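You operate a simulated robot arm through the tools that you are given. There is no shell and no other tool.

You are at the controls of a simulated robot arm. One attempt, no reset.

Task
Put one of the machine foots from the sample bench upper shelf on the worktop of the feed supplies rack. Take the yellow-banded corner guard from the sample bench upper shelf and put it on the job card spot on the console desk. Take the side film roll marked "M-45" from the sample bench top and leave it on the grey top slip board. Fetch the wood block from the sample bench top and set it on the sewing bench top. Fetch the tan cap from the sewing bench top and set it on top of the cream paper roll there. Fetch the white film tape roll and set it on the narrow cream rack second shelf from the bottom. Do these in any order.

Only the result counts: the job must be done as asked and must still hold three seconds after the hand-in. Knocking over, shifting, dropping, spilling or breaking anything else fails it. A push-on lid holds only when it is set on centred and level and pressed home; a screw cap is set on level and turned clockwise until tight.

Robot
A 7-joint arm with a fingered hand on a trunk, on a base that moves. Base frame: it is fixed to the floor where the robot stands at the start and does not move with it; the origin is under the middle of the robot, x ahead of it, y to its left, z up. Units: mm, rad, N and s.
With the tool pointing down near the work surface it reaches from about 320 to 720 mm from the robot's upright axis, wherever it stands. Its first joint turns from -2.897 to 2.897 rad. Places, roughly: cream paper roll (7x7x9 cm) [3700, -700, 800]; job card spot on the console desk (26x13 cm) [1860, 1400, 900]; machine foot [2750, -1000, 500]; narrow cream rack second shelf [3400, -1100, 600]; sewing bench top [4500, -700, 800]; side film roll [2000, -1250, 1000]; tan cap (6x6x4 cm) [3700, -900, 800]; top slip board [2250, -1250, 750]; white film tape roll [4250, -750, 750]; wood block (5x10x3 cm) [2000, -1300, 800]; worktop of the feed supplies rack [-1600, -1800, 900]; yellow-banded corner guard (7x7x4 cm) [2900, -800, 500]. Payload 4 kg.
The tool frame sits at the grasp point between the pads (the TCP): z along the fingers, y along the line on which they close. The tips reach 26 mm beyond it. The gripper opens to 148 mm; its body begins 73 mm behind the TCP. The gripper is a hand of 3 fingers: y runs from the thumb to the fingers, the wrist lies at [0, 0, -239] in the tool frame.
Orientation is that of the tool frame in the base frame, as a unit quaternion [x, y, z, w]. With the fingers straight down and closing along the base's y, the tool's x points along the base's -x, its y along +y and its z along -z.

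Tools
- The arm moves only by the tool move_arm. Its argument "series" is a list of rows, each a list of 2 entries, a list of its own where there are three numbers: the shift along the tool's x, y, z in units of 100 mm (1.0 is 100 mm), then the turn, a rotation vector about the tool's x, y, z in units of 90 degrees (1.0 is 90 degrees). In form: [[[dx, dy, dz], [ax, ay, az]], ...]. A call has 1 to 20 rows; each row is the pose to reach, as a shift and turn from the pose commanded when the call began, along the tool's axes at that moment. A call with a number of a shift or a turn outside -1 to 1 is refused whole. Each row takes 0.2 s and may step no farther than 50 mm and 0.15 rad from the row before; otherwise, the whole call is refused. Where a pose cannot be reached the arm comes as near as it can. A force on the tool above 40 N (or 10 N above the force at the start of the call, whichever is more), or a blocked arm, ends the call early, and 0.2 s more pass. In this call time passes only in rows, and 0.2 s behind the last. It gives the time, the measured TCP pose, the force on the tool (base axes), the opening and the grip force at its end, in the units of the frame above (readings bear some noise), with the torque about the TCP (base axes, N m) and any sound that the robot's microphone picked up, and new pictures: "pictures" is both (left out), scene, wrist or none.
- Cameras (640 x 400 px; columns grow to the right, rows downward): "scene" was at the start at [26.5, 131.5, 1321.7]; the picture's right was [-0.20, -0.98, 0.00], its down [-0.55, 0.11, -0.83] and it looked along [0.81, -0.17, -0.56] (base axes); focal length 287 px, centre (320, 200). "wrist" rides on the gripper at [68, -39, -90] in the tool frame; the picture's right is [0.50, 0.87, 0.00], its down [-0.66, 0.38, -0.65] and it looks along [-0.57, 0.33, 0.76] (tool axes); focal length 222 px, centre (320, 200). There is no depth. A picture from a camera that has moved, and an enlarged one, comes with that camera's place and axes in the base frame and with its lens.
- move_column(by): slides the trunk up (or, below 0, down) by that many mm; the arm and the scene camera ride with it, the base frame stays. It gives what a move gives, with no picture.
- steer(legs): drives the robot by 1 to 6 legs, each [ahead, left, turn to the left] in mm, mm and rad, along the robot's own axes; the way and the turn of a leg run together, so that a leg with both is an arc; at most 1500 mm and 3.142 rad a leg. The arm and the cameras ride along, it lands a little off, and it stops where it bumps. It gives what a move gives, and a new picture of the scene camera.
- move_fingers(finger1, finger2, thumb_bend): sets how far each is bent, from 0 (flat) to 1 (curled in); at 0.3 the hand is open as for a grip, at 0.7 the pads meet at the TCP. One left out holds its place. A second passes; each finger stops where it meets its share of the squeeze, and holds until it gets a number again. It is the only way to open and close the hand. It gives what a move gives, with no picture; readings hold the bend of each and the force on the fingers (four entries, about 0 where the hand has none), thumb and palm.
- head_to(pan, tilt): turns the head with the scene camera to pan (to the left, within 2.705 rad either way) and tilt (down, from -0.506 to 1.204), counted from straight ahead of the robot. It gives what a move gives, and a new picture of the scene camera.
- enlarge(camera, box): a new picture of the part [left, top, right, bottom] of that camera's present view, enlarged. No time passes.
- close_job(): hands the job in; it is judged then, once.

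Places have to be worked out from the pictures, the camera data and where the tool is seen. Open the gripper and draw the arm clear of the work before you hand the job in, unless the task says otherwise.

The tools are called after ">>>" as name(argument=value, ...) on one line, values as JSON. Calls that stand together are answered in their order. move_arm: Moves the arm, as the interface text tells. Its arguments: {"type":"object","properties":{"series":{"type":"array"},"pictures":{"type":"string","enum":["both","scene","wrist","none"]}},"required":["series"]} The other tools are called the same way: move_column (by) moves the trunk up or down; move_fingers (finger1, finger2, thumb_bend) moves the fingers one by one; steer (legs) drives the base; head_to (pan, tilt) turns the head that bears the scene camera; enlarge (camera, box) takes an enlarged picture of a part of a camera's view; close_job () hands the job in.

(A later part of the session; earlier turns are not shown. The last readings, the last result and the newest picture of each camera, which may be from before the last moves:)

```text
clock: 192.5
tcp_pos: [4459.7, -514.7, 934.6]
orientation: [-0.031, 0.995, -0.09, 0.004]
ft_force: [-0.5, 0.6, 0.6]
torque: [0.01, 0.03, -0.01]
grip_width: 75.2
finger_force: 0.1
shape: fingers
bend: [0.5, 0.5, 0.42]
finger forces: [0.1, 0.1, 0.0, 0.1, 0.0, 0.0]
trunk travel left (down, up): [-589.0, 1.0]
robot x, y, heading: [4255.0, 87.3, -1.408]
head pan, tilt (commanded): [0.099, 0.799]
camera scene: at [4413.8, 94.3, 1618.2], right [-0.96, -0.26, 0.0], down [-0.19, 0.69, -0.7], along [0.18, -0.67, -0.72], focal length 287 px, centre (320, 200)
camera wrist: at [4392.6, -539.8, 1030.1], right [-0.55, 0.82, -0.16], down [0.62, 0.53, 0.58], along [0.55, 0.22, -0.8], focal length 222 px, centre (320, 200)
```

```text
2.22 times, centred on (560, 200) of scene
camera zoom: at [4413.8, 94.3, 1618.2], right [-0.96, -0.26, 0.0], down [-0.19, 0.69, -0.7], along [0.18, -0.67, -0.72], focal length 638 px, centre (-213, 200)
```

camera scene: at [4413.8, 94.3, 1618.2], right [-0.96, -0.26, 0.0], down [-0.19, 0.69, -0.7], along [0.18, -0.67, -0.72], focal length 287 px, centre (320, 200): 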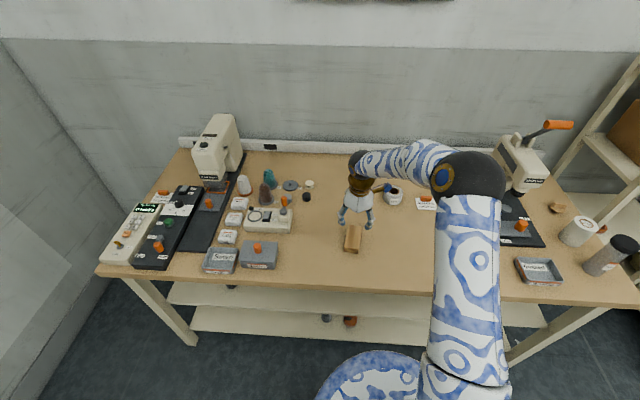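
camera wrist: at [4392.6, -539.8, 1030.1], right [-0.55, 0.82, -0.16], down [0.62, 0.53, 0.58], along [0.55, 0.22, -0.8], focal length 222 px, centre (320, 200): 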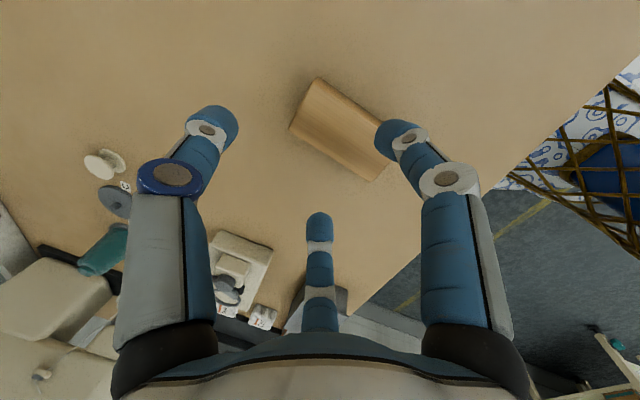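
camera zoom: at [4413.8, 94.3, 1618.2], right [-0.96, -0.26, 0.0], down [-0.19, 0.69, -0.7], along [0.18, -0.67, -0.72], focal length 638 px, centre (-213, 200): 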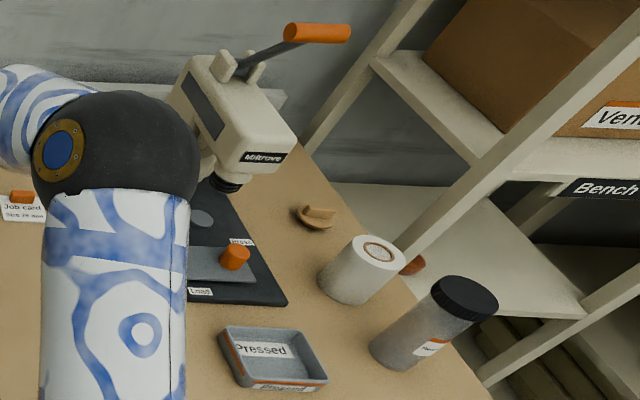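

The "Splice" roll is the white film tape roll, about 79 mm across, near (4344, -767). For the rack shelf (about 317 mm clear height) I need to hold it level with the tool tilted about 20 degrees, so I will pick it that way. I raise the hand and drive 130 mm closer.

>>> move_arm(series=[[[0, -0.08, -0.4], [0, 0, 0]], [[0, -0.14, -0.8], [0, 0, 0]], [[0, -0.14, -0.8], [0, 0, 0]]], pictures="none")

>>> steer(legs=[[130, 0, 0.03]])

>>> head_to(pan=0.0, tilt=1.2)

```text
clock: 193.3
tcp_pos: [4460.7, -514.2, 1015.1]
orientation: [-0.03, 0.995, -0.091, 0.003]
ft_force: [0.3, 0.1, 0.2]
torque: [0.02, -0.01, 0.03]
grip_width: 75.1
finger_force: 0.0
shape: fingers
bend: [0.5, 0.5, 0.42]
finger forces: [0.0, 0.0, 0.0, 0.1, 0.1, 0.0]
trunk travel left (down, up): [-589.0, 1.0]
robot x, y, heading: [4254.7, 92.0, -1.408]
head pan, tilt (commanded): [0.099, 0.799]
```

```text
clock: 194.6
tcp_pos: [4504.0, -638.7, 1014.3]
orientation: [-0.045, 0.995, -0.091, 0.004]
ft_force: [-0.4, 0.4, 0.3]
torque: [0.01, -0.03, -0.03]
grip_width: 75.4
finger_force: 0.0
shape: fingers
bend: [0.5, 0.5, 0.42]
finger forces: [0.0, 0.0, 0.1, 0.0, 0.0, 0.0]
trunk travel left (down, up): [-589.0, 1.0]
robot x, y, heading: [4276.7, -37.1, -1.371]
head pan, tilt (commanded): [0.099, 0.799]
camera scene: at [4437.6, -31.9, 1618.2], right [-0.96, -0.29, 0.0], down [-0.21, 0.69, -0.7], along [0.2, -0.67, -0.72], focal length 287 px, centre (320, 200)
```

scene: 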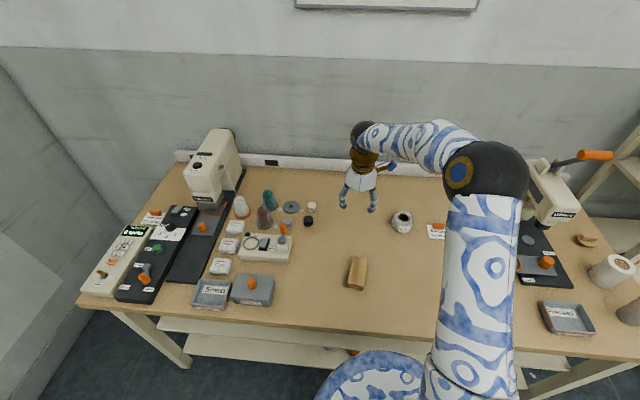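

```text
clock: 195.5
tcp_pos: [4502.4, -638.5, 1015.3]
orientation: [-0.045, 0.995, -0.091, 0.005]
ft_force: [0.5, 0.2, 0.1]
torque: [0.01, 0.02, 0.0]
grip_width: 75.4
finger_force: 0.1
shape: fingers
bend: [0.5, 0.5, 0.42]
finger forces: [0.1, 0.0, 0.0, 0.0, 0.0, 0.0]
trunk travel left (down, up): [-589.0, 1.0]
robot x, y, heading: [4276.7, -38.8, -1.377]
head pan, tilt (commanded): [0.0, 1.201]
camera scene: at [4424.8, -8.6, 1590.5], right [-0.98, -0.19, 0.0], down [-0.18, 0.91, -0.36], along [0.07, -0.36, -0.93], focal length 287 px, centre (320, 200)
```

scene: 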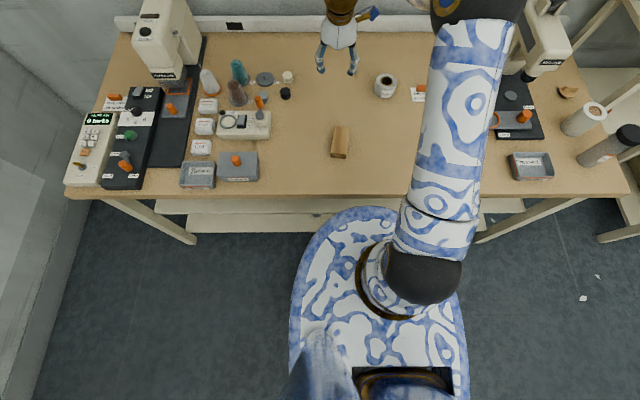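

>>> enlarge(camera="scene", box=[330, 50, 450, 130])

>>> move_arm(series=[[[0, 0, 0], [0.055, 0, 0]], [[0, 0, 0], [0.111, 0, 0]]], pictures="wrist")

```text
5.00 times, centred on (390, 90) of scene
camera zoom: at [4424.8, -8.6, 1590.5], right [-0.98, -0.19, 0.0], down [-0.18, 0.91, -0.36], along [0.07, -0.36, -0.93], focal length 1436 px, centre (-30, 750)
```

zoom: 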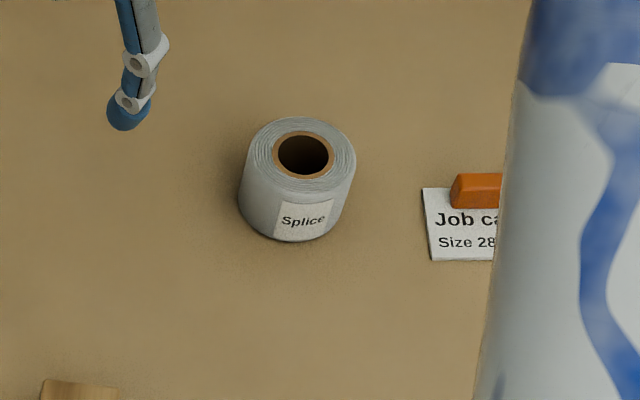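

```text
clock: 196.1
tcp_pos: [4503.0, -638.3, 1014.3]
orientation: [-0.045, 0.983, -0.178, 0.009]
ft_force: [-0.3, 0.4, -0.4]
torque: [-0.01, 0.0, 0.0]
grip_width: 75.5
finger_force: 0.1
shape: fingers
bend: [0.5, 0.5, 0.42]
finger forces: [0.0, 0.1, 0.0, 0.1, 0.0, 0.1]
trunk travel left (down, up): [-589.0, 1.0]
robot x, y, heading: [4273.8, -41.0, -1.373]
head pan, tilt (commanded): [0.0, 1.201]
camera wrist: at [4434.8, -647.5, 1112.8], right [-0.57, 0.76, -0.3], down [0.6, 0.64, 0.48], along [0.56, 0.09, -0.82], focal length 222 px, centre (320, 200)
```

wrist: 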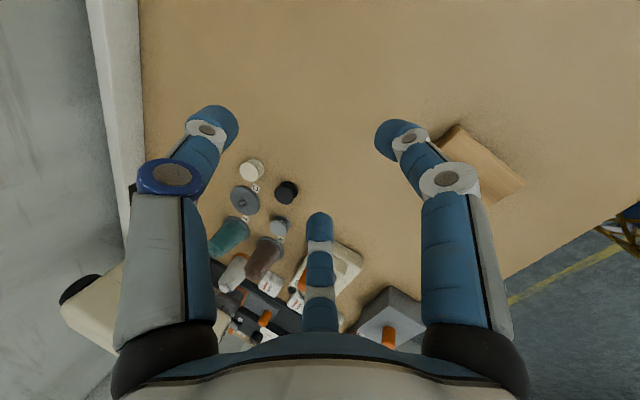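

The tape roll's centre computes to (4342, -765), top z about 832. With 20 degrees tilt I move the hand toward it in two half-moves.

>>> move_arm(series=[[[0.28, -0.13, 0.13], [0, 0, 0]], [[0.56, -0.26, 0.27], [0, 0, 0]], [[0.86, -0.39, 0.41], [0, 0, 0]], [[0.86, -0.39, 0.41], [0, 0, 0]]], pictures="none")

>>> move_fingers(finger1=0.36, finger2=0.36, thumb_bend=0.36)

>>> move_arm(series=[[[0.28, -0.13, 0.13], [0, 0, 0]], [[0.56, -0.26, 0.27], [0, 0, 0]], [[0.86, -0.39, 0.41], [0, 0, 0]], [[0.86, -0.39, 0.41], [0, 0, 0]]], pictures="both")

```text
clock: 197.1
tcp_pos: [4424.1, -695.9, 990.2]
orientation: [-0.045, 0.983, -0.177, 0.008]
ft_force: [0.2, 0.2, 0.0]
torque: [0.0, 0.02, -0.01]
grip_width: 75.5
finger_force: 0.0
shape: fingers
bend: [0.5, 0.5, 0.42]
finger forces: [0.1, 0.1, 0.1, 0.0, 0.0, 0.0]
trunk travel left (down, up): [-589.0, 1.0]
robot x, y, heading: [4279.0, -39.4, -1.373]
head pan, tilt (commanded): [0.0, 1.201]
```

```text
clock: 198.1
tcp_pos: [4425.0, -695.6, 991.6]
orientation: [-0.045, 0.983, -0.176, 0.009]
ft_force: [0.1, -0.1, 0.2]
torque: [-0.02, 0.01, 0.0]
grip_width: 107.5
finger_force: 0.0
shape: fingers
bend: [0.36, 0.36, 0.36]
finger forces: [0.1, 0.0, 0.0, 0.0, 0.0, 0.1]
trunk travel left (down, up): [-589.0, 1.0]
robot x, y, heading: [4280.9, -39.7, -1.374]
head pan, tilt (commanded): [0.0, 1.201]
```

```text
clock: 199.1
tcp_pos: [4343.1, -754.7, 966.7]
orientation: [-0.045, 0.983, -0.176, 0.009]
ft_force: [0.2, -0.1, 0.5]
torque: [-0.03, 0.0, 0.02]
grip_width: 107.8
finger_force: 0.1
shape: fingers
bend: [0.36, 0.36, 0.36]
finger forces: [0.1, 0.0, 0.0, 0.0, 0.0, 0.0]
trunk travel left (down, up): [-589.0, 1.0]
robot x, y, heading: [4279.3, -37.5, -1.373]
head pan, tilt (commanded): [0.0, 1.201]
camera scene: at [4424.6, -8.6, 1590.5], right [-0.98, -0.19, 0.0], down [-0.18, 0.91, -0.36], along [0.07, -0.36, -0.93], focal length 287 px, centre (320, 200)
camera wrist: at [4273.7, -765.1, 1064.3], right [-0.57, 0.76, -0.3], down [0.6, 0.64, 0.48], along [0.56, 0.09, -0.82], focal length 222 px, centre (320, 200)
```

scene: 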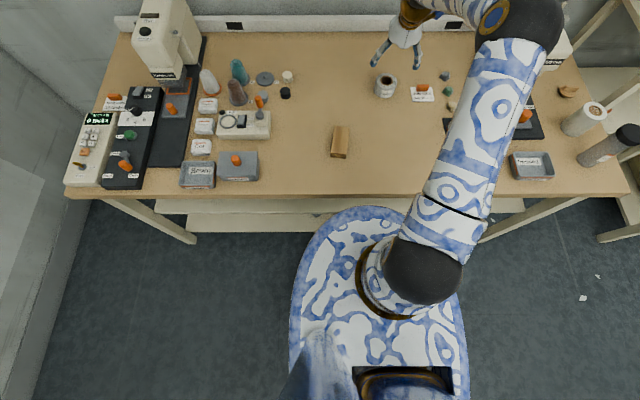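
wrist: 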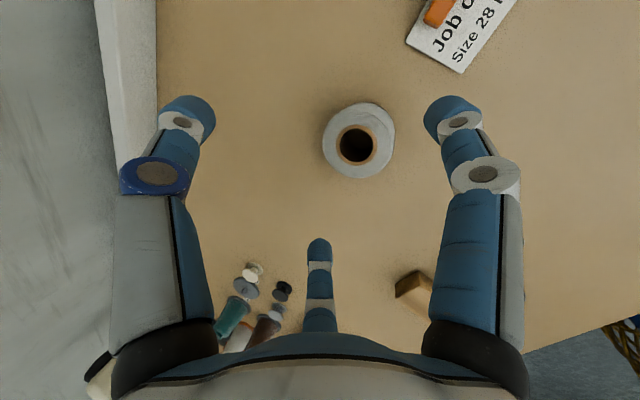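

>>> enlarge(camera="wrist", box=[290, 80, 430, 200])

>>> enlarge(camera="scene", box=[340, 10, 460, 110])

```text
3.33 times, centred on (360, 140) of wrist
camera zoom: at [4273.7, -765.1, 1064.3], right [-0.57, 0.76, -0.3], down [0.6, 0.64, 0.48], along [0.56, 0.09, -0.82], focal length 740 px, centre (187, 400)
```

zoom: 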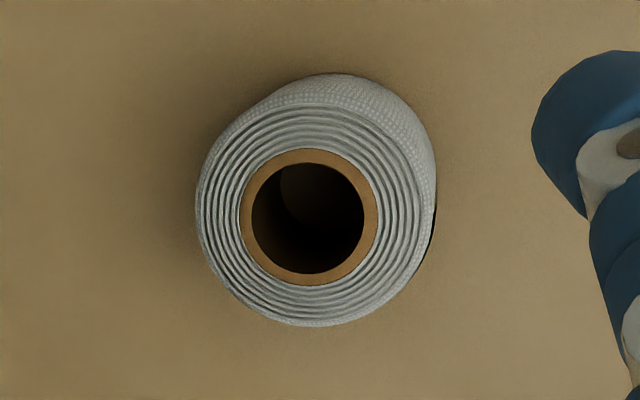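

```text
4.00 times, centred on (400, 60) of scene
camera zoom: at [4424.6, -8.6, 1590.5], right [-0.98, -0.19, 0.0], down [-0.18, 0.91, -0.36], along [0.07, -0.36, -0.93], focal length 1148 px, centre (0, 760)
```

zoom: 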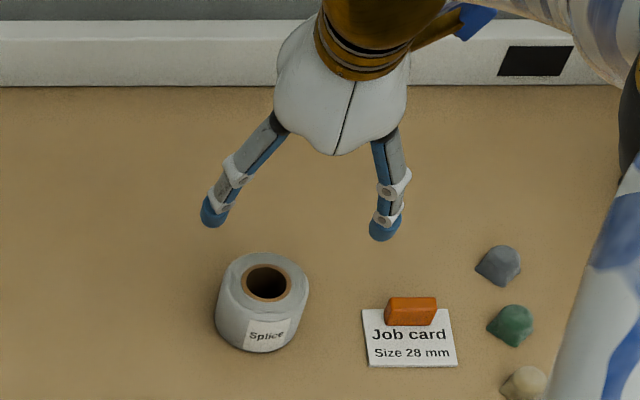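

The two cameras agree if the bench top is at z = 800 (not 790): the roll centre is then about (4344, -751), top z 842. I correct inward and lower to z 860.

>>> move_arm(series=[[[-0.01, 0.16, 0.3], [0, 0, 0]], [[-0.017, 0.32, 0.63], [0, 0, 0]], [[-0.017, 0.487, 0.96], [0, 0, 0]], [[-0.017, 0.487, 0.96], [0, 0, 0]]], pictures="both")

>>> enlarge(camera="wrist", box=[180, 70, 480, 290])

>>> enlarge(camera="scene", box=[340, 30, 440, 120])

```text
clock: 200.1
tcp_pos: [4342.9, -742.8, 859.3]
orientation: [-0.045, 0.983, -0.178, 0.009]
ft_force: [-0.1, -0.1, 0.0]
torque: [0.01, 0.01, 0.03]
grip_width: 107.9
finger_force: 0.1
shape: fingers
bend: [0.36, 0.36, 0.36]
finger forces: [0.0, 0.0, 0.0, 0.0, 0.0, 0.0]
trunk travel left (down, up): [-589.0, 1.0]
robot x, y, heading: [4277.1, -40.5, -1.38]
head pan, tilt (commanded): [0.0, 1.201]
camera scene: at [4424.7, -8.7, 1590.5], right [-0.98, -0.19, 0.0], down [-0.18, 0.91, -0.36], along [0.07, -0.36, -0.93], focal length 287 px, centre (320, 200)
camera wrist: at [4274.3, -752.6, 957.9], right [-0.57, 0.76, -0.3], down [0.6, 0.64, 0.48], along [0.56, 0.09, -0.82], focal length 222 px, centre (320, 200)
```

scene: 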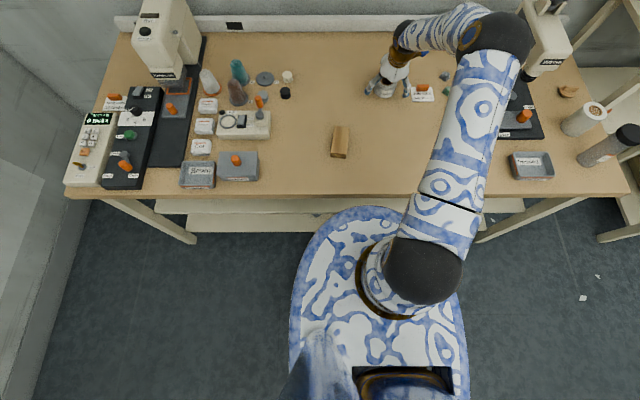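
wrist: 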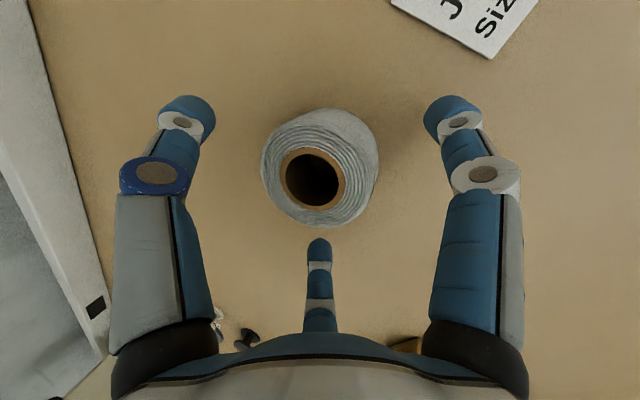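

```text
1.82 times, centred on (330, 180) of wrist
camera zoom: at [4274.3, -752.6, 957.9], right [-0.57, 0.76, -0.3], down [0.6, 0.64, 0.48], along [0.56, 0.09, -0.82], focal length 404 px, centre (302, 236)
```

zoom: 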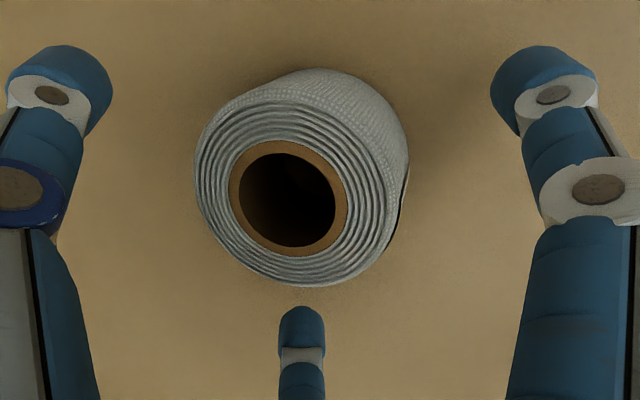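

```text
4.44 times, centred on (390, 75) of scene
camera zoom: at [4424.7, -8.7, 1590.5], right [-0.98, -0.19, 0.0], down [-0.18, 0.91, -0.36], along [0.07, -0.36, -0.93], focal length 1276 px, centre (9, 756)
```

zoom: 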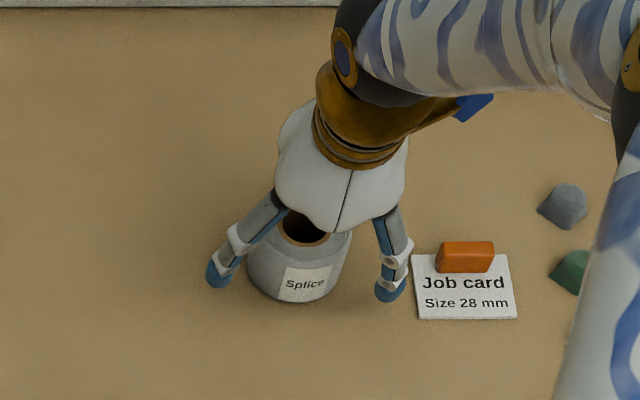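

Centred well. I narrow the fingers a little (to stay off the job card) and lower the last 15 mm.

>>> move_fingers(finger1=0.43, finger2=0.43, thumb_bend=0.42)

>>> move_arm(series=[[[0, 0.03, 0.08], [0, 0, 0]], [[0, 0.045, 0.12], [0, 0, 0]], [[0, 0.055, 0.15], [0, 0, 0]], [[0, 0.06, 0.17], [0, 0, 0]]], pictures="both")

```text
clock: 201.1
tcp_pos: [4341.8, -743.5, 861.0]
orientation: [-0.044, 0.983, -0.177, 0.009]
ft_force: [-0.6, 0.1, 0.5]
torque: [-0.02, 0.01, 0.01]
grip_width: 87.1
finger_force: 0.0
shape: fingers
bend: [0.43, 0.43, 0.42]
finger forces: [0.0, 0.0, 0.0, 0.0, 0.0, 0.1]
trunk travel left (down, up): [-589.0, 1.0]
robot x, y, heading: [4279.4, -40.9, -1.373]
head pan, tilt (commanded): [0.0, 1.201]
```

```text
clock: 202.1
tcp_pos: [4343.0, -743.1, 842.8]
orientation: [-0.045, 0.983, -0.179, 0.008]
ft_force: [-0.4, 1.7, 10.5]
torque: [0.35, 0.11, -0.03]
grip_width: 87.3
finger_force: 5.1
shape: fingers
bend: [0.43, 0.43, 0.42]
finger forces: [5.7, 4.6, 0.1, 0.0, 0.0, 0.1]
trunk travel left (down, up): [-589.0, 1.0]
robot x, y, heading: [4280.6, -38.2, -1.377]
head pan, tilt (commanded): [0.0, 1.201]
camera scene: at [4424.6, -7.2, 1590.7], right [-0.98, -0.19, 0.0], down [-0.18, 0.91, -0.36], along [0.07, -0.36, -0.93], focal length 287 px, centre (320, 200)
camera wrist: at [4273.9, -752.6, 940.5], right [-0.57, 0.76, -0.3], down [0.6, 0.64, 0.48], along [0.56, 0.09, -0.82], focal length 222 px, centre (320, 200)
```

scene: 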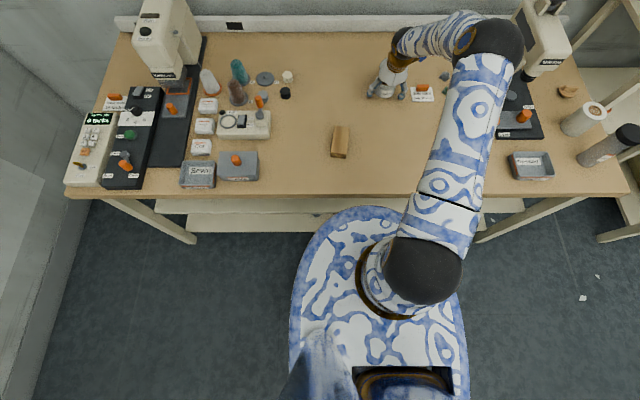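
wrist: 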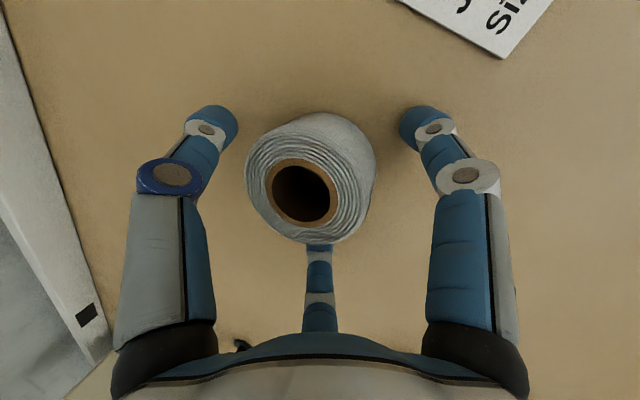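

Fingertips touch the bench. I raise 3 mm and close on the roll.

>>> move_arm(series=[[[0, -0.01, -0.04], [0, 0, 0]]], pictures="none")

>>> move_fingers(finger1=0.5, finger2=0.5, thumb_bend=0.5)

>>> move_fingers(finger1=0.6, finger2=0.6, thumb_bend=0.6)

>>> move_arm(series=[[[0, -0.005, -0.01], [0, 0, 0]]], pictures="wrist")

```text
clock: 202.5
tcp_pos: [4341.4, -742.7, 843.3]
orientation: [-0.045, 0.983, -0.177, 0.009]
ft_force: [0.3, 0.1, -0.4]
torque: [0.0, -0.01, -0.01]
grip_width: 87.1
finger_force: 0.0
shape: fingers
bend: [0.43, 0.43, 0.42]
finger forces: [0.0, 0.1, 0.0, 0.0, 0.1, 0.0]
trunk travel left (down, up): [-589.0, 1.0]
robot x, y, heading: [4279.0, -37.2, -1.374]
head pan, tilt (commanded): [0.0, 1.201]
```

```text
clock: 203.5
tcp_pos: [4339.9, -742.4, 845.3]
orientation: [-0.045, 0.983, -0.177, 0.008]
ft_force: [-0.4, -0.1, 0.2]
torque: [-0.02, 0.01, -0.02]
grip_width: 63.0
finger_force: 0.3
shape: fingers
bend: [0.5, 0.5, 0.5]
finger forces: [0.0, 0.2, 0.0, 0.1, 0.4, 0.0]
trunk travel left (down, up): [-589.0, 1.0]
robot x, y, heading: [4276.2, -33.8, -1.374]
head pan, tilt (commanded): [0.0, 1.201]
```

```text
clock: 204.5
tcp_pos: [4340.5, -743.5, 844.7]
orientation: [-0.044, 0.983, -0.178, 0.008]
ft_force: [-1.1, -3.1, 5.0]
torque: [0.04, -0.08, -0.04]
grip_width: 52.5
finger_force: 12.3
shape: fingers
bend: [0.53, 0.5, 0.54]
finger forces: [5.2, 8.0, 0.0, 0.0, 12.1, 0.0]
trunk travel left (down, up): [-589.0, 1.0]
robot x, y, heading: [4276.6, -38.3, -1.375]
head pan, tilt (commanded): [0.0, 1.201]
```

```text
clock: 204.9
tcp_pos: [4341.9, -743.2, 845.8]
orientation: [-0.044, 0.983, -0.177, 0.007]
ft_force: [0.2, -2.9, 3.9]
torque: [0.04, -0.04, -0.02]
grip_width: 53.0
finger_force: 12.2
shape: fingers
bend: [0.53, 0.5, 0.54]
finger forces: [5.4, 8.1, 0.1, 0.0, 11.3, 0.0]
trunk travel left (down, up): [-589.0, 1.0]
robot x, y, heading: [4281.8, -40.9, -1.37]
head pan, tilt (commanded): [0.0, 1.201]
camera wrist: at [4273.5, -752.0, 943.1], right [-0.57, 0.76, -0.3], down [0.6, 0.64, 0.48], along [0.56, 0.09, -0.82], focal length 222 px, centre (320, 200)
```

wrist: 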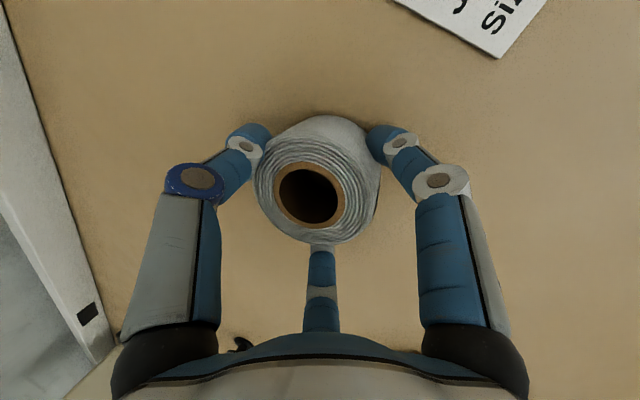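

Gripped by all three. I lift 45 mm and check.

>>> move_arm(series=[[[0, -0.08, -0.21], [0, 0, 0]], [[0, -0.157, -0.42], [0, 0, 0]], [[0, -0.157, -0.42], [0, 0, 0]]], pictures="both")

```text
clock: 205.7
tcp_pos: [4341.6, -742.4, 890.4]
orientation: [-0.045, 0.983, -0.178, 0.008]
ft_force: [-0.6, -0.1, -0.7]
torque: [0.01, 0.0, -0.01]
grip_width: 52.1
finger_force: 11.3
shape: fingers
bend: [0.53, 0.5, 0.55]
finger forces: [5.3, 8.0, 0.0, 0.0, 9.2, 0.1]
trunk travel left (down, up): [-589.0, 1.0]
robot x, y, heading: [4277.3, -39.0, -1.374]
head pan, tilt (commanded): [0.0, 1.201]
camera scene: at [4424.7, -8.7, 1590.5], right [-0.98, -0.19, 0.0], down [-0.18, 0.91, -0.36], along [0.07, -0.36, -0.93], focal length 287 px, centre (320, 200)
camera wrist: at [4272.3, -752.1, 988.8], right [-0.57, 0.76, -0.3], down [0.6, 0.64, 0.48], along [0.56, 0.09, -0.82], focal length 222 px, centre (320, 200)
```

scene: 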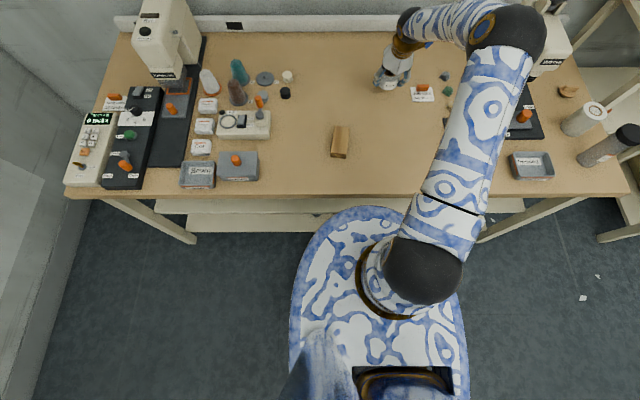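
wrist: 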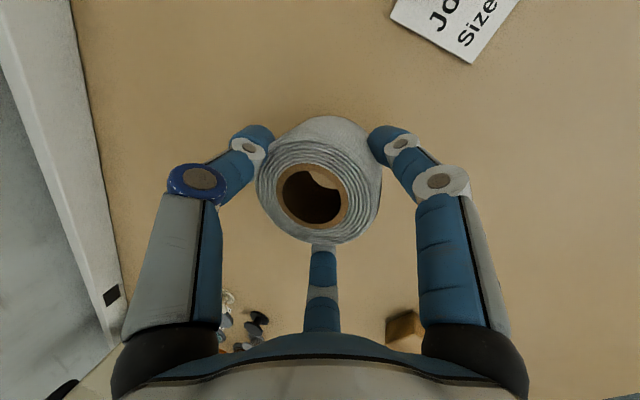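

The tape roll is held. I raise it, draw it in, and back away, then move right along the aisle to face the rack.

>>> move_arm(series=[[[0, -0.16, -0.44], [0, 0, 0]], [[0, -0.33, -0.89], [0, 0, 0]], [[0, -0.33, -0.89], [0, 0, 0]]], pictures="none")

>>> move_arm(series=[[[0, 0.45, -0.17], [0, 0, 0]], [[0, 0.9, -0.34], [0, 0, 0]], [[0, 0.94, -0.35], [0, 0, 0]]], pictures="none")

>>> steer(legs=[[-380, 0, 0], [0, -1080, 0]])

>>> head_to(pan=-0.1, tilt=0.55)

```text
clock: 206.5
tcp_pos: [4341.2, -740.9, 986.6]
orientation: [-0.044, 0.983, -0.177, 0.009]
ft_force: [-0.7, -0.2, -0.2]
torque: [-0.03, 0.02, -0.03]
grip_width: 51.7
finger_force: 11.6
shape: fingers
bend: [0.53, 0.5, 0.55]
finger forces: [5.5, 7.9, 0.0, 0.0, 9.0, 0.0]
trunk travel left (down, up): [-589.0, 1.0]
robot x, y, heading: [4280.9, -44.6, -1.378]
head pan, tilt (commanded): [0.0, 1.201]
```

```text
clock: 207.3
tcp_pos: [4331.7, -643.1, 985.9]
orientation: [-0.044, 0.983, -0.177, 0.009]
ft_force: [1.1, 0.7, -0.4]
torque: [-0.01, 0.0, 0.01]
grip_width: 51.6
finger_force: 10.6
shape: fingers
bend: [0.53, 0.5, 0.56]
finger forces: [5.3, 7.9, 0.0, 0.0, 8.6, 0.1]
trunk travel left (down, up): [-589.0, 1.0]
robot x, y, heading: [4278.5, -42.1, -1.375]
head pan, tilt (commanded): [0.0, 1.201]
```

```text
clock: 214.8
tcp_pos: [3195.2, -469.6, 985.7]
orientation: [-0.037, 0.984, -0.177, 0.008]
ft_force: [0.3, -0.2, -0.9]
torque: [0.0, -0.02, 0.01]
grip_width: 51.6
finger_force: 11.1
shape: fingers
bend: [0.53, 0.5, 0.56]
finger forces: [5.3, 7.8, 0.0, 0.0, 8.4, 0.0]
trunk travel left (down, up): [-589.0, 1.0]
robot x, y, heading: [3148.7, 130.2, -1.386]
head pan, tilt (commanded): [0.0, 1.201]
camera scene: at [3295.4, 162.4, 1590.5], right [-0.98, -0.18, 0.0], down [-0.17, 0.92, -0.36], along [0.07, -0.36, -0.93], focal length 287 px, centre (320, 200)
```

scene: 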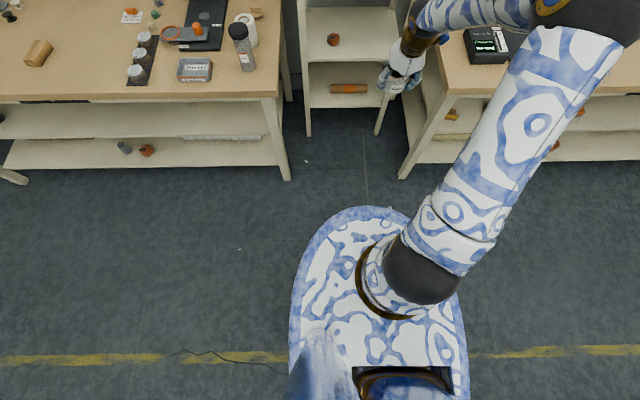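

```text
clock: 215.8
tcp_pos: [3193.8, -470.1, 986.4]
orientation: [-0.038, 0.983, -0.177, 0.007]
ft_force: [-0.9, 0.0, -0.8]
torque: [-0.02, 0.01, 0.0]
grip_width: 51.5
finger_force: 10.8
shape: fingers
bend: [0.53, 0.5, 0.56]
finger forces: [5.3, 7.8, 0.0, 0.0, 8.4, 0.0]
trunk travel left (down, up): [-589.0, 1.0]
robot x, y, heading: [3148.7, 130.6, -1.385]
head pan, tilt (commanded): [-0.099, 0.55]
camera scene: at [3292.9, 128.0, 1639.5], right [-1.0, -0.08, 0.0], down [-0.04, 0.52, -0.85], along [0.07, -0.85, -0.52], focal length 287 px, centre (320, 200)
```

scene: 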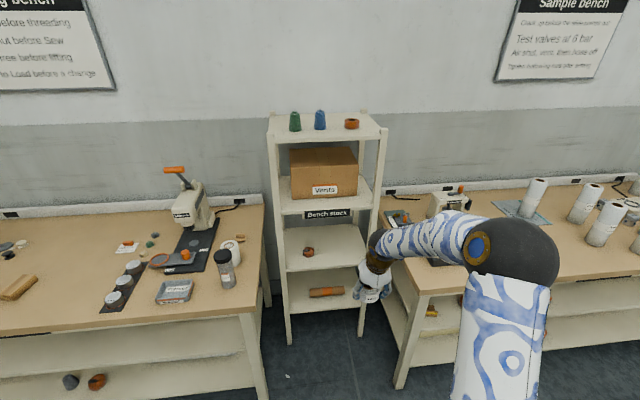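

Now the rack is in front. I enlarge it to measure its shelves.

>>> enlarge(camera="scene", box=[250, 100, 410, 350])

>>> enlarge(camera="scene", box=[270, 200, 390, 300])

```text
1.60 times, centred on (330, 225) of scene
camera zoom: at [3292.9, 128.0, 1639.5], right [-1.0, -0.08, 0.0], down [-0.04, 0.52, -0.85], along [0.07, -0.85, -0.52], focal length 459 px, centre (304, 160)
```

zoom: 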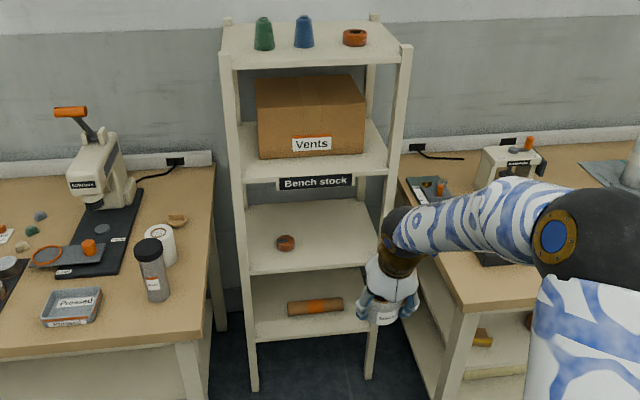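

```text
4.00 times, centred on (330, 250) of scene
camera zoom: at [3292.9, 128.0, 1639.5], right [-1.0, -0.08, 0.0], down [-0.04, 0.52, -0.85], along [0.07, -0.85, -0.52], focal length 1148 px, centre (280, 0)
```

zoom: 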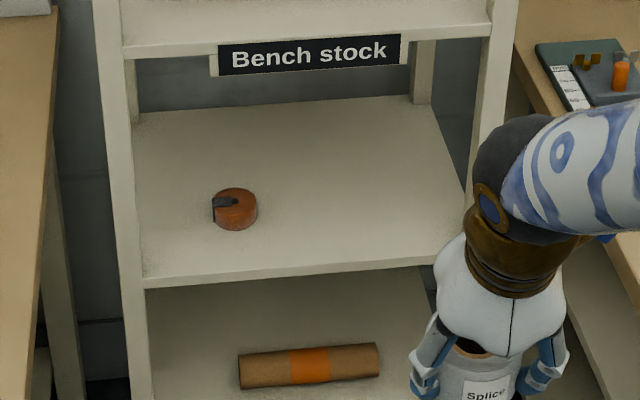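

Shelf measurements: second shelf at z about 600, front edge near (3550, -885)-(3196, -950); the label under the third shelf hangs down to z about 910. I lower the trunk 300 mm, shift the hand 80 mm left and tilt to 25 degrees so the wrist stays in front of and below that label.

>>> move_column(by=-300)

>>> move_arm(series=[[[-0.4, 0, 0], [0.028, 0, 0]], [[-0.8, 0, 0], [0.056, 0, 0]], [[-0.8, 0, 0], [0.056, 0, 0]]], pictures="scene")

```text
clock: 218.8
tcp_pos: [3194.6, -469.9, 687.2]
orientation: [-0.037, 0.984, -0.177, 0.007]
ft_force: [0.0, 0.2, -0.1]
torque: [0.01, -0.01, -0.01]
grip_width: 51.5
finger_force: 10.4
shape: fingers
bend: [0.53, 0.5, 0.56]
finger forces: [5.3, 7.9, 0.1, 0.0, 8.5, 0.0]
trunk travel left (down, up): [-289.0, 301.0]
robot x, y, heading: [3150.7, 135.6, -1.389]
head pan, tilt (commanded): [-0.099, 0.55]
```

```text
clock: 219.6
tcp_pos: [3275.7, -463.2, 685.9]
orientation: [-0.038, 0.975, -0.221, 0.01]
ft_force: [0.2, -0.6, -0.8]
torque: [0.0, 0.0, 0.02]
grip_width: 51.2
finger_force: 10.5
shape: fingers
bend: [0.53, 0.5, 0.56]
finger forces: [5.3, 7.8, 0.0, 0.0, 8.2, 0.0]
trunk travel left (down, up): [-289.0, 301.0]
robot x, y, heading: [3145.9, 134.1, -1.39]
head pan, tilt (commanded): [-0.099, 0.55]
camera scene: at [3293.0, 128.0, 1339.6], right [-1.0, -0.08, 0.0], down [-0.04, 0.52, -0.85], along [0.07, -0.85, -0.52], focal length 287 px, centre (320, 200)
```

scene: 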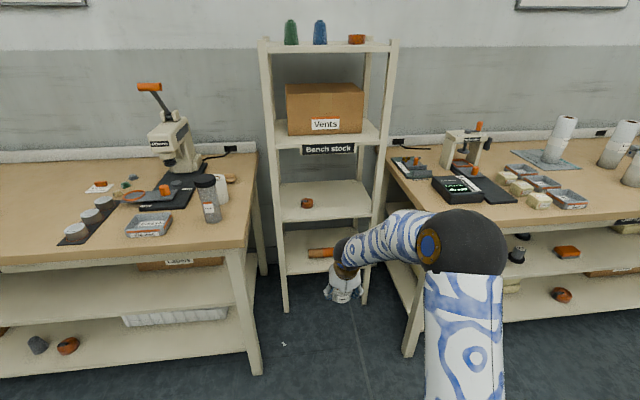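

Aligned with the rack (heading -1.389 matches its normal). I drive forward 400 mm with the roll between the two benches at z about 640.

>>> steer(legs=[[250, 0, 0]])

>>> steer(legs=[[150, 0, 0]])

>>> head_to(pan=0.0, tilt=0.8)

```text
clock: 221.5
tcp_pos: [3323.1, -713.9, 685.6]
orientation: [-0.037, 0.975, -0.221, 0.01]
ft_force: [0.6, -0.4, -0.1]
torque: [0.0, 0.01, -0.02]
grip_width: 51.3
finger_force: 10.8
shape: fingers
bend: [0.53, 0.5, 0.56]
finger forces: [5.2, 7.8, 0.1, 0.0, 8.2, 0.0]
trunk travel left (down, up): [-289.0, 301.0]
robot x, y, heading: [3191.6, -118.7, -1.384]
head pan, tilt (commanded): [-0.099, 0.55]
camera scene: at [3339.5, -123.7, 1339.6], right [-1.0, -0.08, 0.0], down [-0.04, 0.52, -0.85], along [0.07, -0.85, -0.52], focal length 287 px, centre (320, 200)
```

scene: 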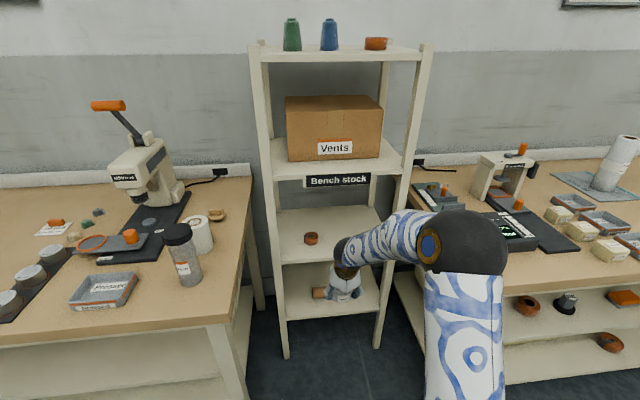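

```text
clock: 222.9
tcp_pos: [3349.4, -862.5, 685.4]
orientation: [-0.036, 0.975, -0.22, 0.009]
ft_force: [-0.2, 0.7, -0.4]
torque: [-0.01, 0.0, 0.0]
grip_width: 51.0
finger_force: 10.0
shape: fingers
bend: [0.53, 0.5, 0.56]
finger forces: [5.3, 7.7, 0.0, 0.0, 8.3, 0.0]
trunk travel left (down, up): [-289.0, 301.0]
robot x, y, heading: [3222.2, -264.7, -1.387]
head pan, tilt (commanded): [-0.099, 0.55]
camera scene: at [3366.7, -271.5, 1339.6], right [-1.0, -0.08, 0.0], down [-0.04, 0.52, -0.85], along [0.07, -0.85, -0.52], focal length 287 px, centre (320, 200)
```

scene: 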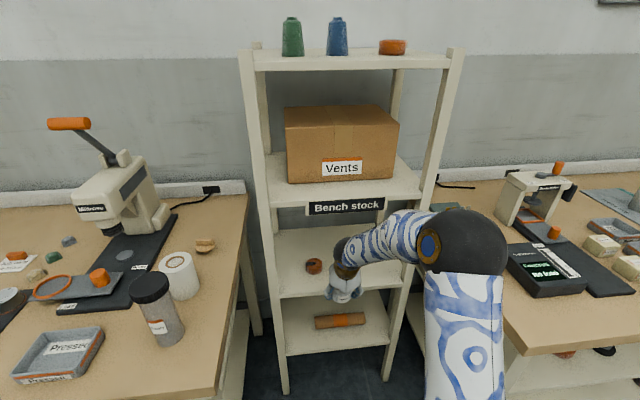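

```text
clock: 223.6
tcp_pos: [3348.5, -862.5, 685.6]
orientation: [-0.037, 0.975, -0.219, 0.009]
ft_force: [-0.7, 0.6, -0.2]
torque: [0.0, -0.02, -0.02]
grip_width: 51.4
finger_force: 10.8
shape: fingers
bend: [0.53, 0.5, 0.56]
finger forces: [5.3, 7.9, 0.0, 0.0, 8.3, 0.0]
trunk travel left (down, up): [-289.0, 301.0]
robot x, y, heading: [3221.5, -268.1, -1.392]
head pan, tilt (commanded): [0.0, 0.799]
camera scene: at [3373.9, -261.6, 1318.3], right [-0.98, -0.18, 0.0], down [-0.13, 0.7, -0.7], along [0.13, -0.69, -0.72], focal length 287 px, centre (320, 200)
```

scene: 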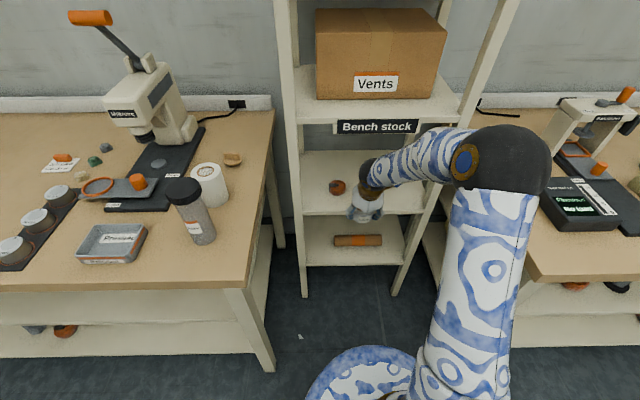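

>>> enlarge(camera="scene", box=[280, 100, 460, 260])

>>> move_arm(series=[[[0, 0, 0.01], [0, 0, 0]]], pictures="wrist")

```text
2.50 times, centred on (370, 180) of scene
camera zoom: at [3373.9, -261.6, 1318.3], right [-0.98, -0.18, 0.0], down [-0.13, 0.7, -0.7], along [0.13, -0.69, -0.72], focal length 718 px, centre (195, 250)
```

zoom: 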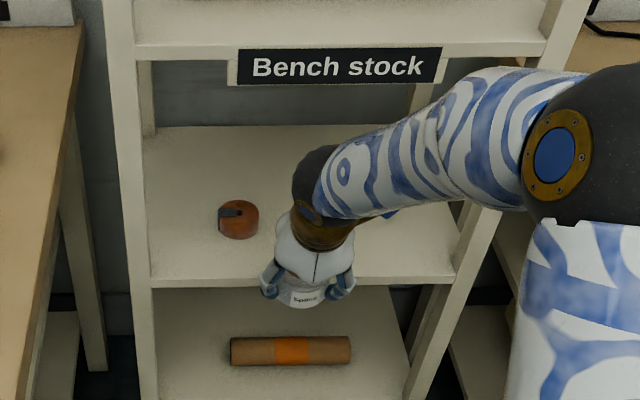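

```text
clock: 224.0
tcp_pos: [3347.5, -864.0, 685.4]
orientation: [-0.036, 0.975, -0.221, 0.01]
ft_force: [0.0, -0.5, -0.1]
torque: [0.04, -0.01, 0.01]
grip_width: 51.0
finger_force: 10.4
shape: fingers
bend: [0.53, 0.5, 0.56]
finger forces: [5.4, 7.7, 0.0, 0.1, 8.2, 0.0]
trunk travel left (down, up): [-289.0, 301.0]
robot x, y, heading: [3220.7, -271.3, -1.385]
head pan, tilt (commanded): [0.0, 0.799]
camera wrist: at [3279.0, -863.4, 783.1], right [-0.56, 0.74, -0.37], down [0.61, 0.67, 0.43], along [0.57, 0.01, -0.82], focal length 222 px, centre (320, 200)
```

wrist: 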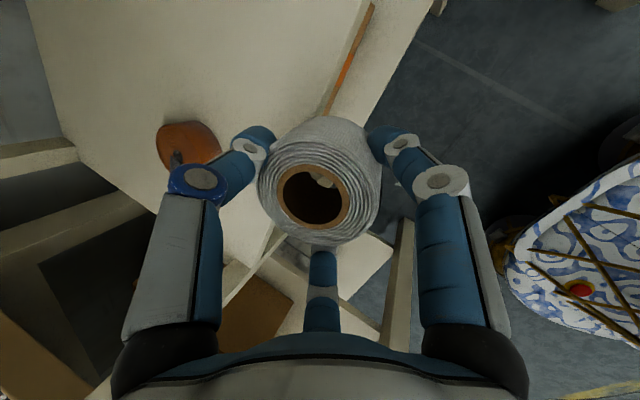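

The shelf's front edge is at about (3385, -914); I aim the roll 65 mm inside it. I lower to a 15 mm gap first and then slide in.

>>> move_arm(series=[[[0, 0.1, 0.21], [0, 0, 0]], [[-0.14, -0.22, 0.36], [0, 0, 0]], [[-0.27, -0.54, 0.52], [0, 0, 0]], [[-0.4, -0.86, 0.67], [0, 0, 0]], [[-0.4, -0.86, 0.67], [0, 0, 0]]], pictures="both")

>>> enlarge(camera="scene", box=[280, 100, 460, 260])

```text
clock: 225.2
tcp_pos: [3397.0, -965.7, 664.5]
orientation: [-0.037, 0.975, -0.221, 0.009]
ft_force: [-1.7, 2.5, 15.6]
torque: [0.52, -0.09, 0.13]
grip_width: 49.6
finger_force: 18.1
shape: fingers
bend: [0.53, 0.5, 0.56]
finger forces: [7.6, 16.3, 0.0, 0.1, 11.5, 0.0]
trunk travel left (down, up): [-289.0, 301.0]
robot x, y, heading: [3224.3, -267.4, -1.386]
head pan, tilt (commanded): [0.0, 0.799]
camera scene: at [3373.4, -259.9, 1318.4], right [-0.98, -0.18, 0.0], down [-0.13, 0.7, -0.7], along [0.13, -0.69, -0.72], focal length 287 px, centre (320, 200)
camera wrist: at [3327.4, -966.4, 761.6], right [-0.56, 0.74, -0.37], down [0.61, 0.67, 0.43], along [0.57, 0.01, -0.82], focal length 222 px, centre (320, 200)
```

scene: 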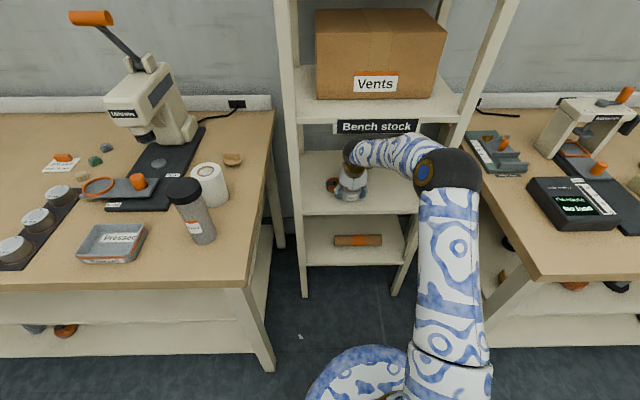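
wrist: 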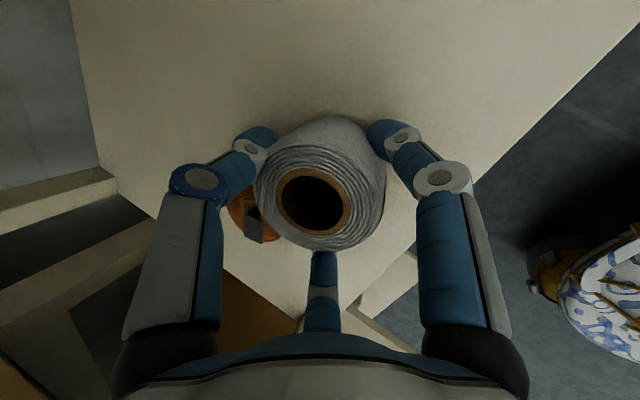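

```text
2.50 times, centred on (370, 180) of scene
camera zoom: at [3373.4, -259.9, 1318.4], right [-0.98, -0.18, 0.0], down [-0.13, 0.7, -0.7], along [0.13, -0.69, -0.72], focal length 718 px, centre (195, 250)
```

zoom: 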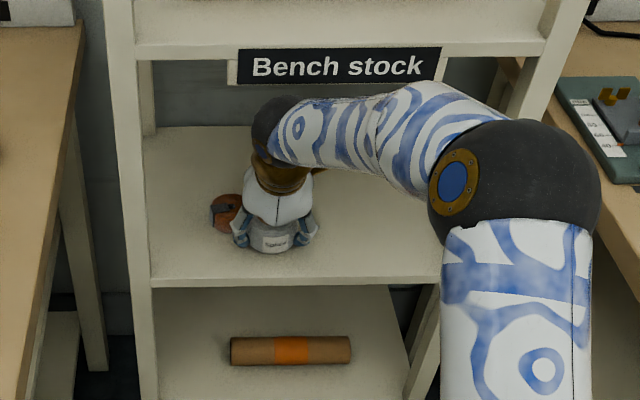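

Contact came early (15 N) — the shelf is about z 617 and the roll is on it, well inside. I ease off 1.5 mm and open the fingers only a little to stay clear of the ring behind.

>>> move_arm(series=[[[0, -0.006, -0.013], [0, 0, 0]]], pictures="none")

>>> move_fingers(finger1=0.49, finger2=0.46, thumb_bend=0.5)

>>> move_fingers(finger1=0.42, finger2=0.42, thumb_bend=0.42)

>>> move_arm(series=[[[0, -0.005, -0.01], [0, 0, 0]]], pictures="both")

```text
clock: 225.6
tcp_pos: [3396.1, -966.4, 662.9]
orientation: [-0.037, 0.975, -0.22, 0.01]
ft_force: [-2.1, 0.5, 10.4]
torque: [0.29, 0.03, 0.01]
grip_width: 49.3
finger_force: 14.6
shape: fingers
bend: [0.53, 0.5, 0.56]
finger forces: [7.1, 11.1, 0.0, 0.0, 11.4, 0.0]
trunk travel left (down, up): [-289.0, 301.0]
robot x, y, heading: [3220.0, -266.5, -1.388]
head pan, tilt (commanded): [0.0, 0.799]
```

```text
clock: 226.6
tcp_pos: [3396.7, -966.2, 662.7]
orientation: [-0.036, 0.975, -0.22, 0.009]
ft_force: [0.4, 0.0, 1.7]
torque: [0.02, -0.1, 0.01]
grip_width: 63.2
finger_force: 0.5
shape: fingers
bend: [0.49, 0.47, 0.5]
finger forces: [0.1, 1.4, 0.0, 0.0, 0.1, 0.1]
trunk travel left (down, up): [-289.0, 301.0]
robot x, y, heading: [3219.1, -266.1, -1.392]
head pan, tilt (commanded): [0.0, 0.799]
```

```text
clock: 227.6
tcp_pos: [3397.7, -967.0, 664.1]
orientation: [-0.036, 0.975, -0.221, 0.01]
ft_force: [0.4, 0.1, 6.6]
torque: [0.08, 0.04, -0.01]
grip_width: 85.3
finger_force: 2.8
shape: fingers
bend: [0.43, 0.43, 0.42]
finger forces: [3.4, 2.8, 0.0, 0.1, 0.1, 0.0]
trunk travel left (down, up): [-289.0, 301.0]
robot x, y, heading: [3221.8, -269.6, -1.394]
head pan, tilt (commanded): [0.0, 0.799]
```

```text
clock: 228.0
tcp_pos: [3396.2, -965.6, 664.6]
orientation: [-0.036, 0.975, -0.221, 0.009]
ft_force: [1.3, -1.0, 3.8]
torque: [0.03, -0.01, -0.03]
grip_width: 85.2
finger_force: 1.8
shape: fingers
bend: [0.44, 0.43, 0.42]
finger forces: [2.2, 1.4, 0.1, 0.0, 0.0, 0.0]
trunk travel left (down, up): [-289.0, 301.0]
robot x, y, heading: [3222.4, -265.5, -1.389]
head pan, tilt (commanded): [0.0, 0.799]
camera scene: at [3373.9, -261.2, 1318.2], right [-0.98, -0.18, 0.0], down [-0.13, 0.71, -0.7], along [0.13, -0.69, -0.72], focal length 287 px, centre (320, 200)
camera wrist: at [3327.1, -966.1, 761.8], right [-0.56, 0.74, -0.37], down [0.61, 0.67, 0.43], along [0.57, 0.01, -0.82], focal length 222 px, centre (320, 200)
```

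scene: 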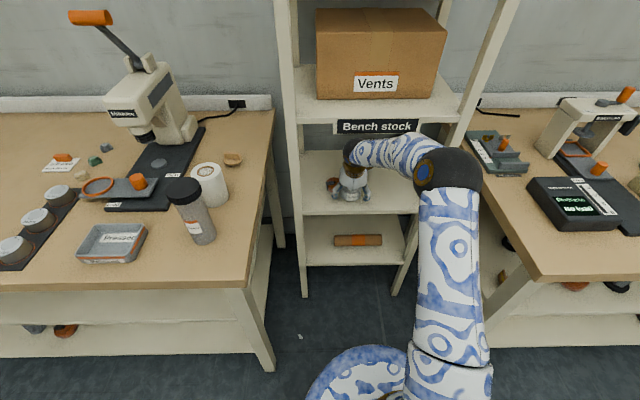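
wrist: 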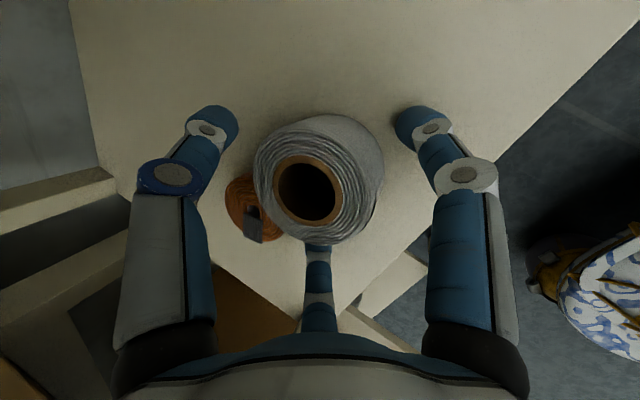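

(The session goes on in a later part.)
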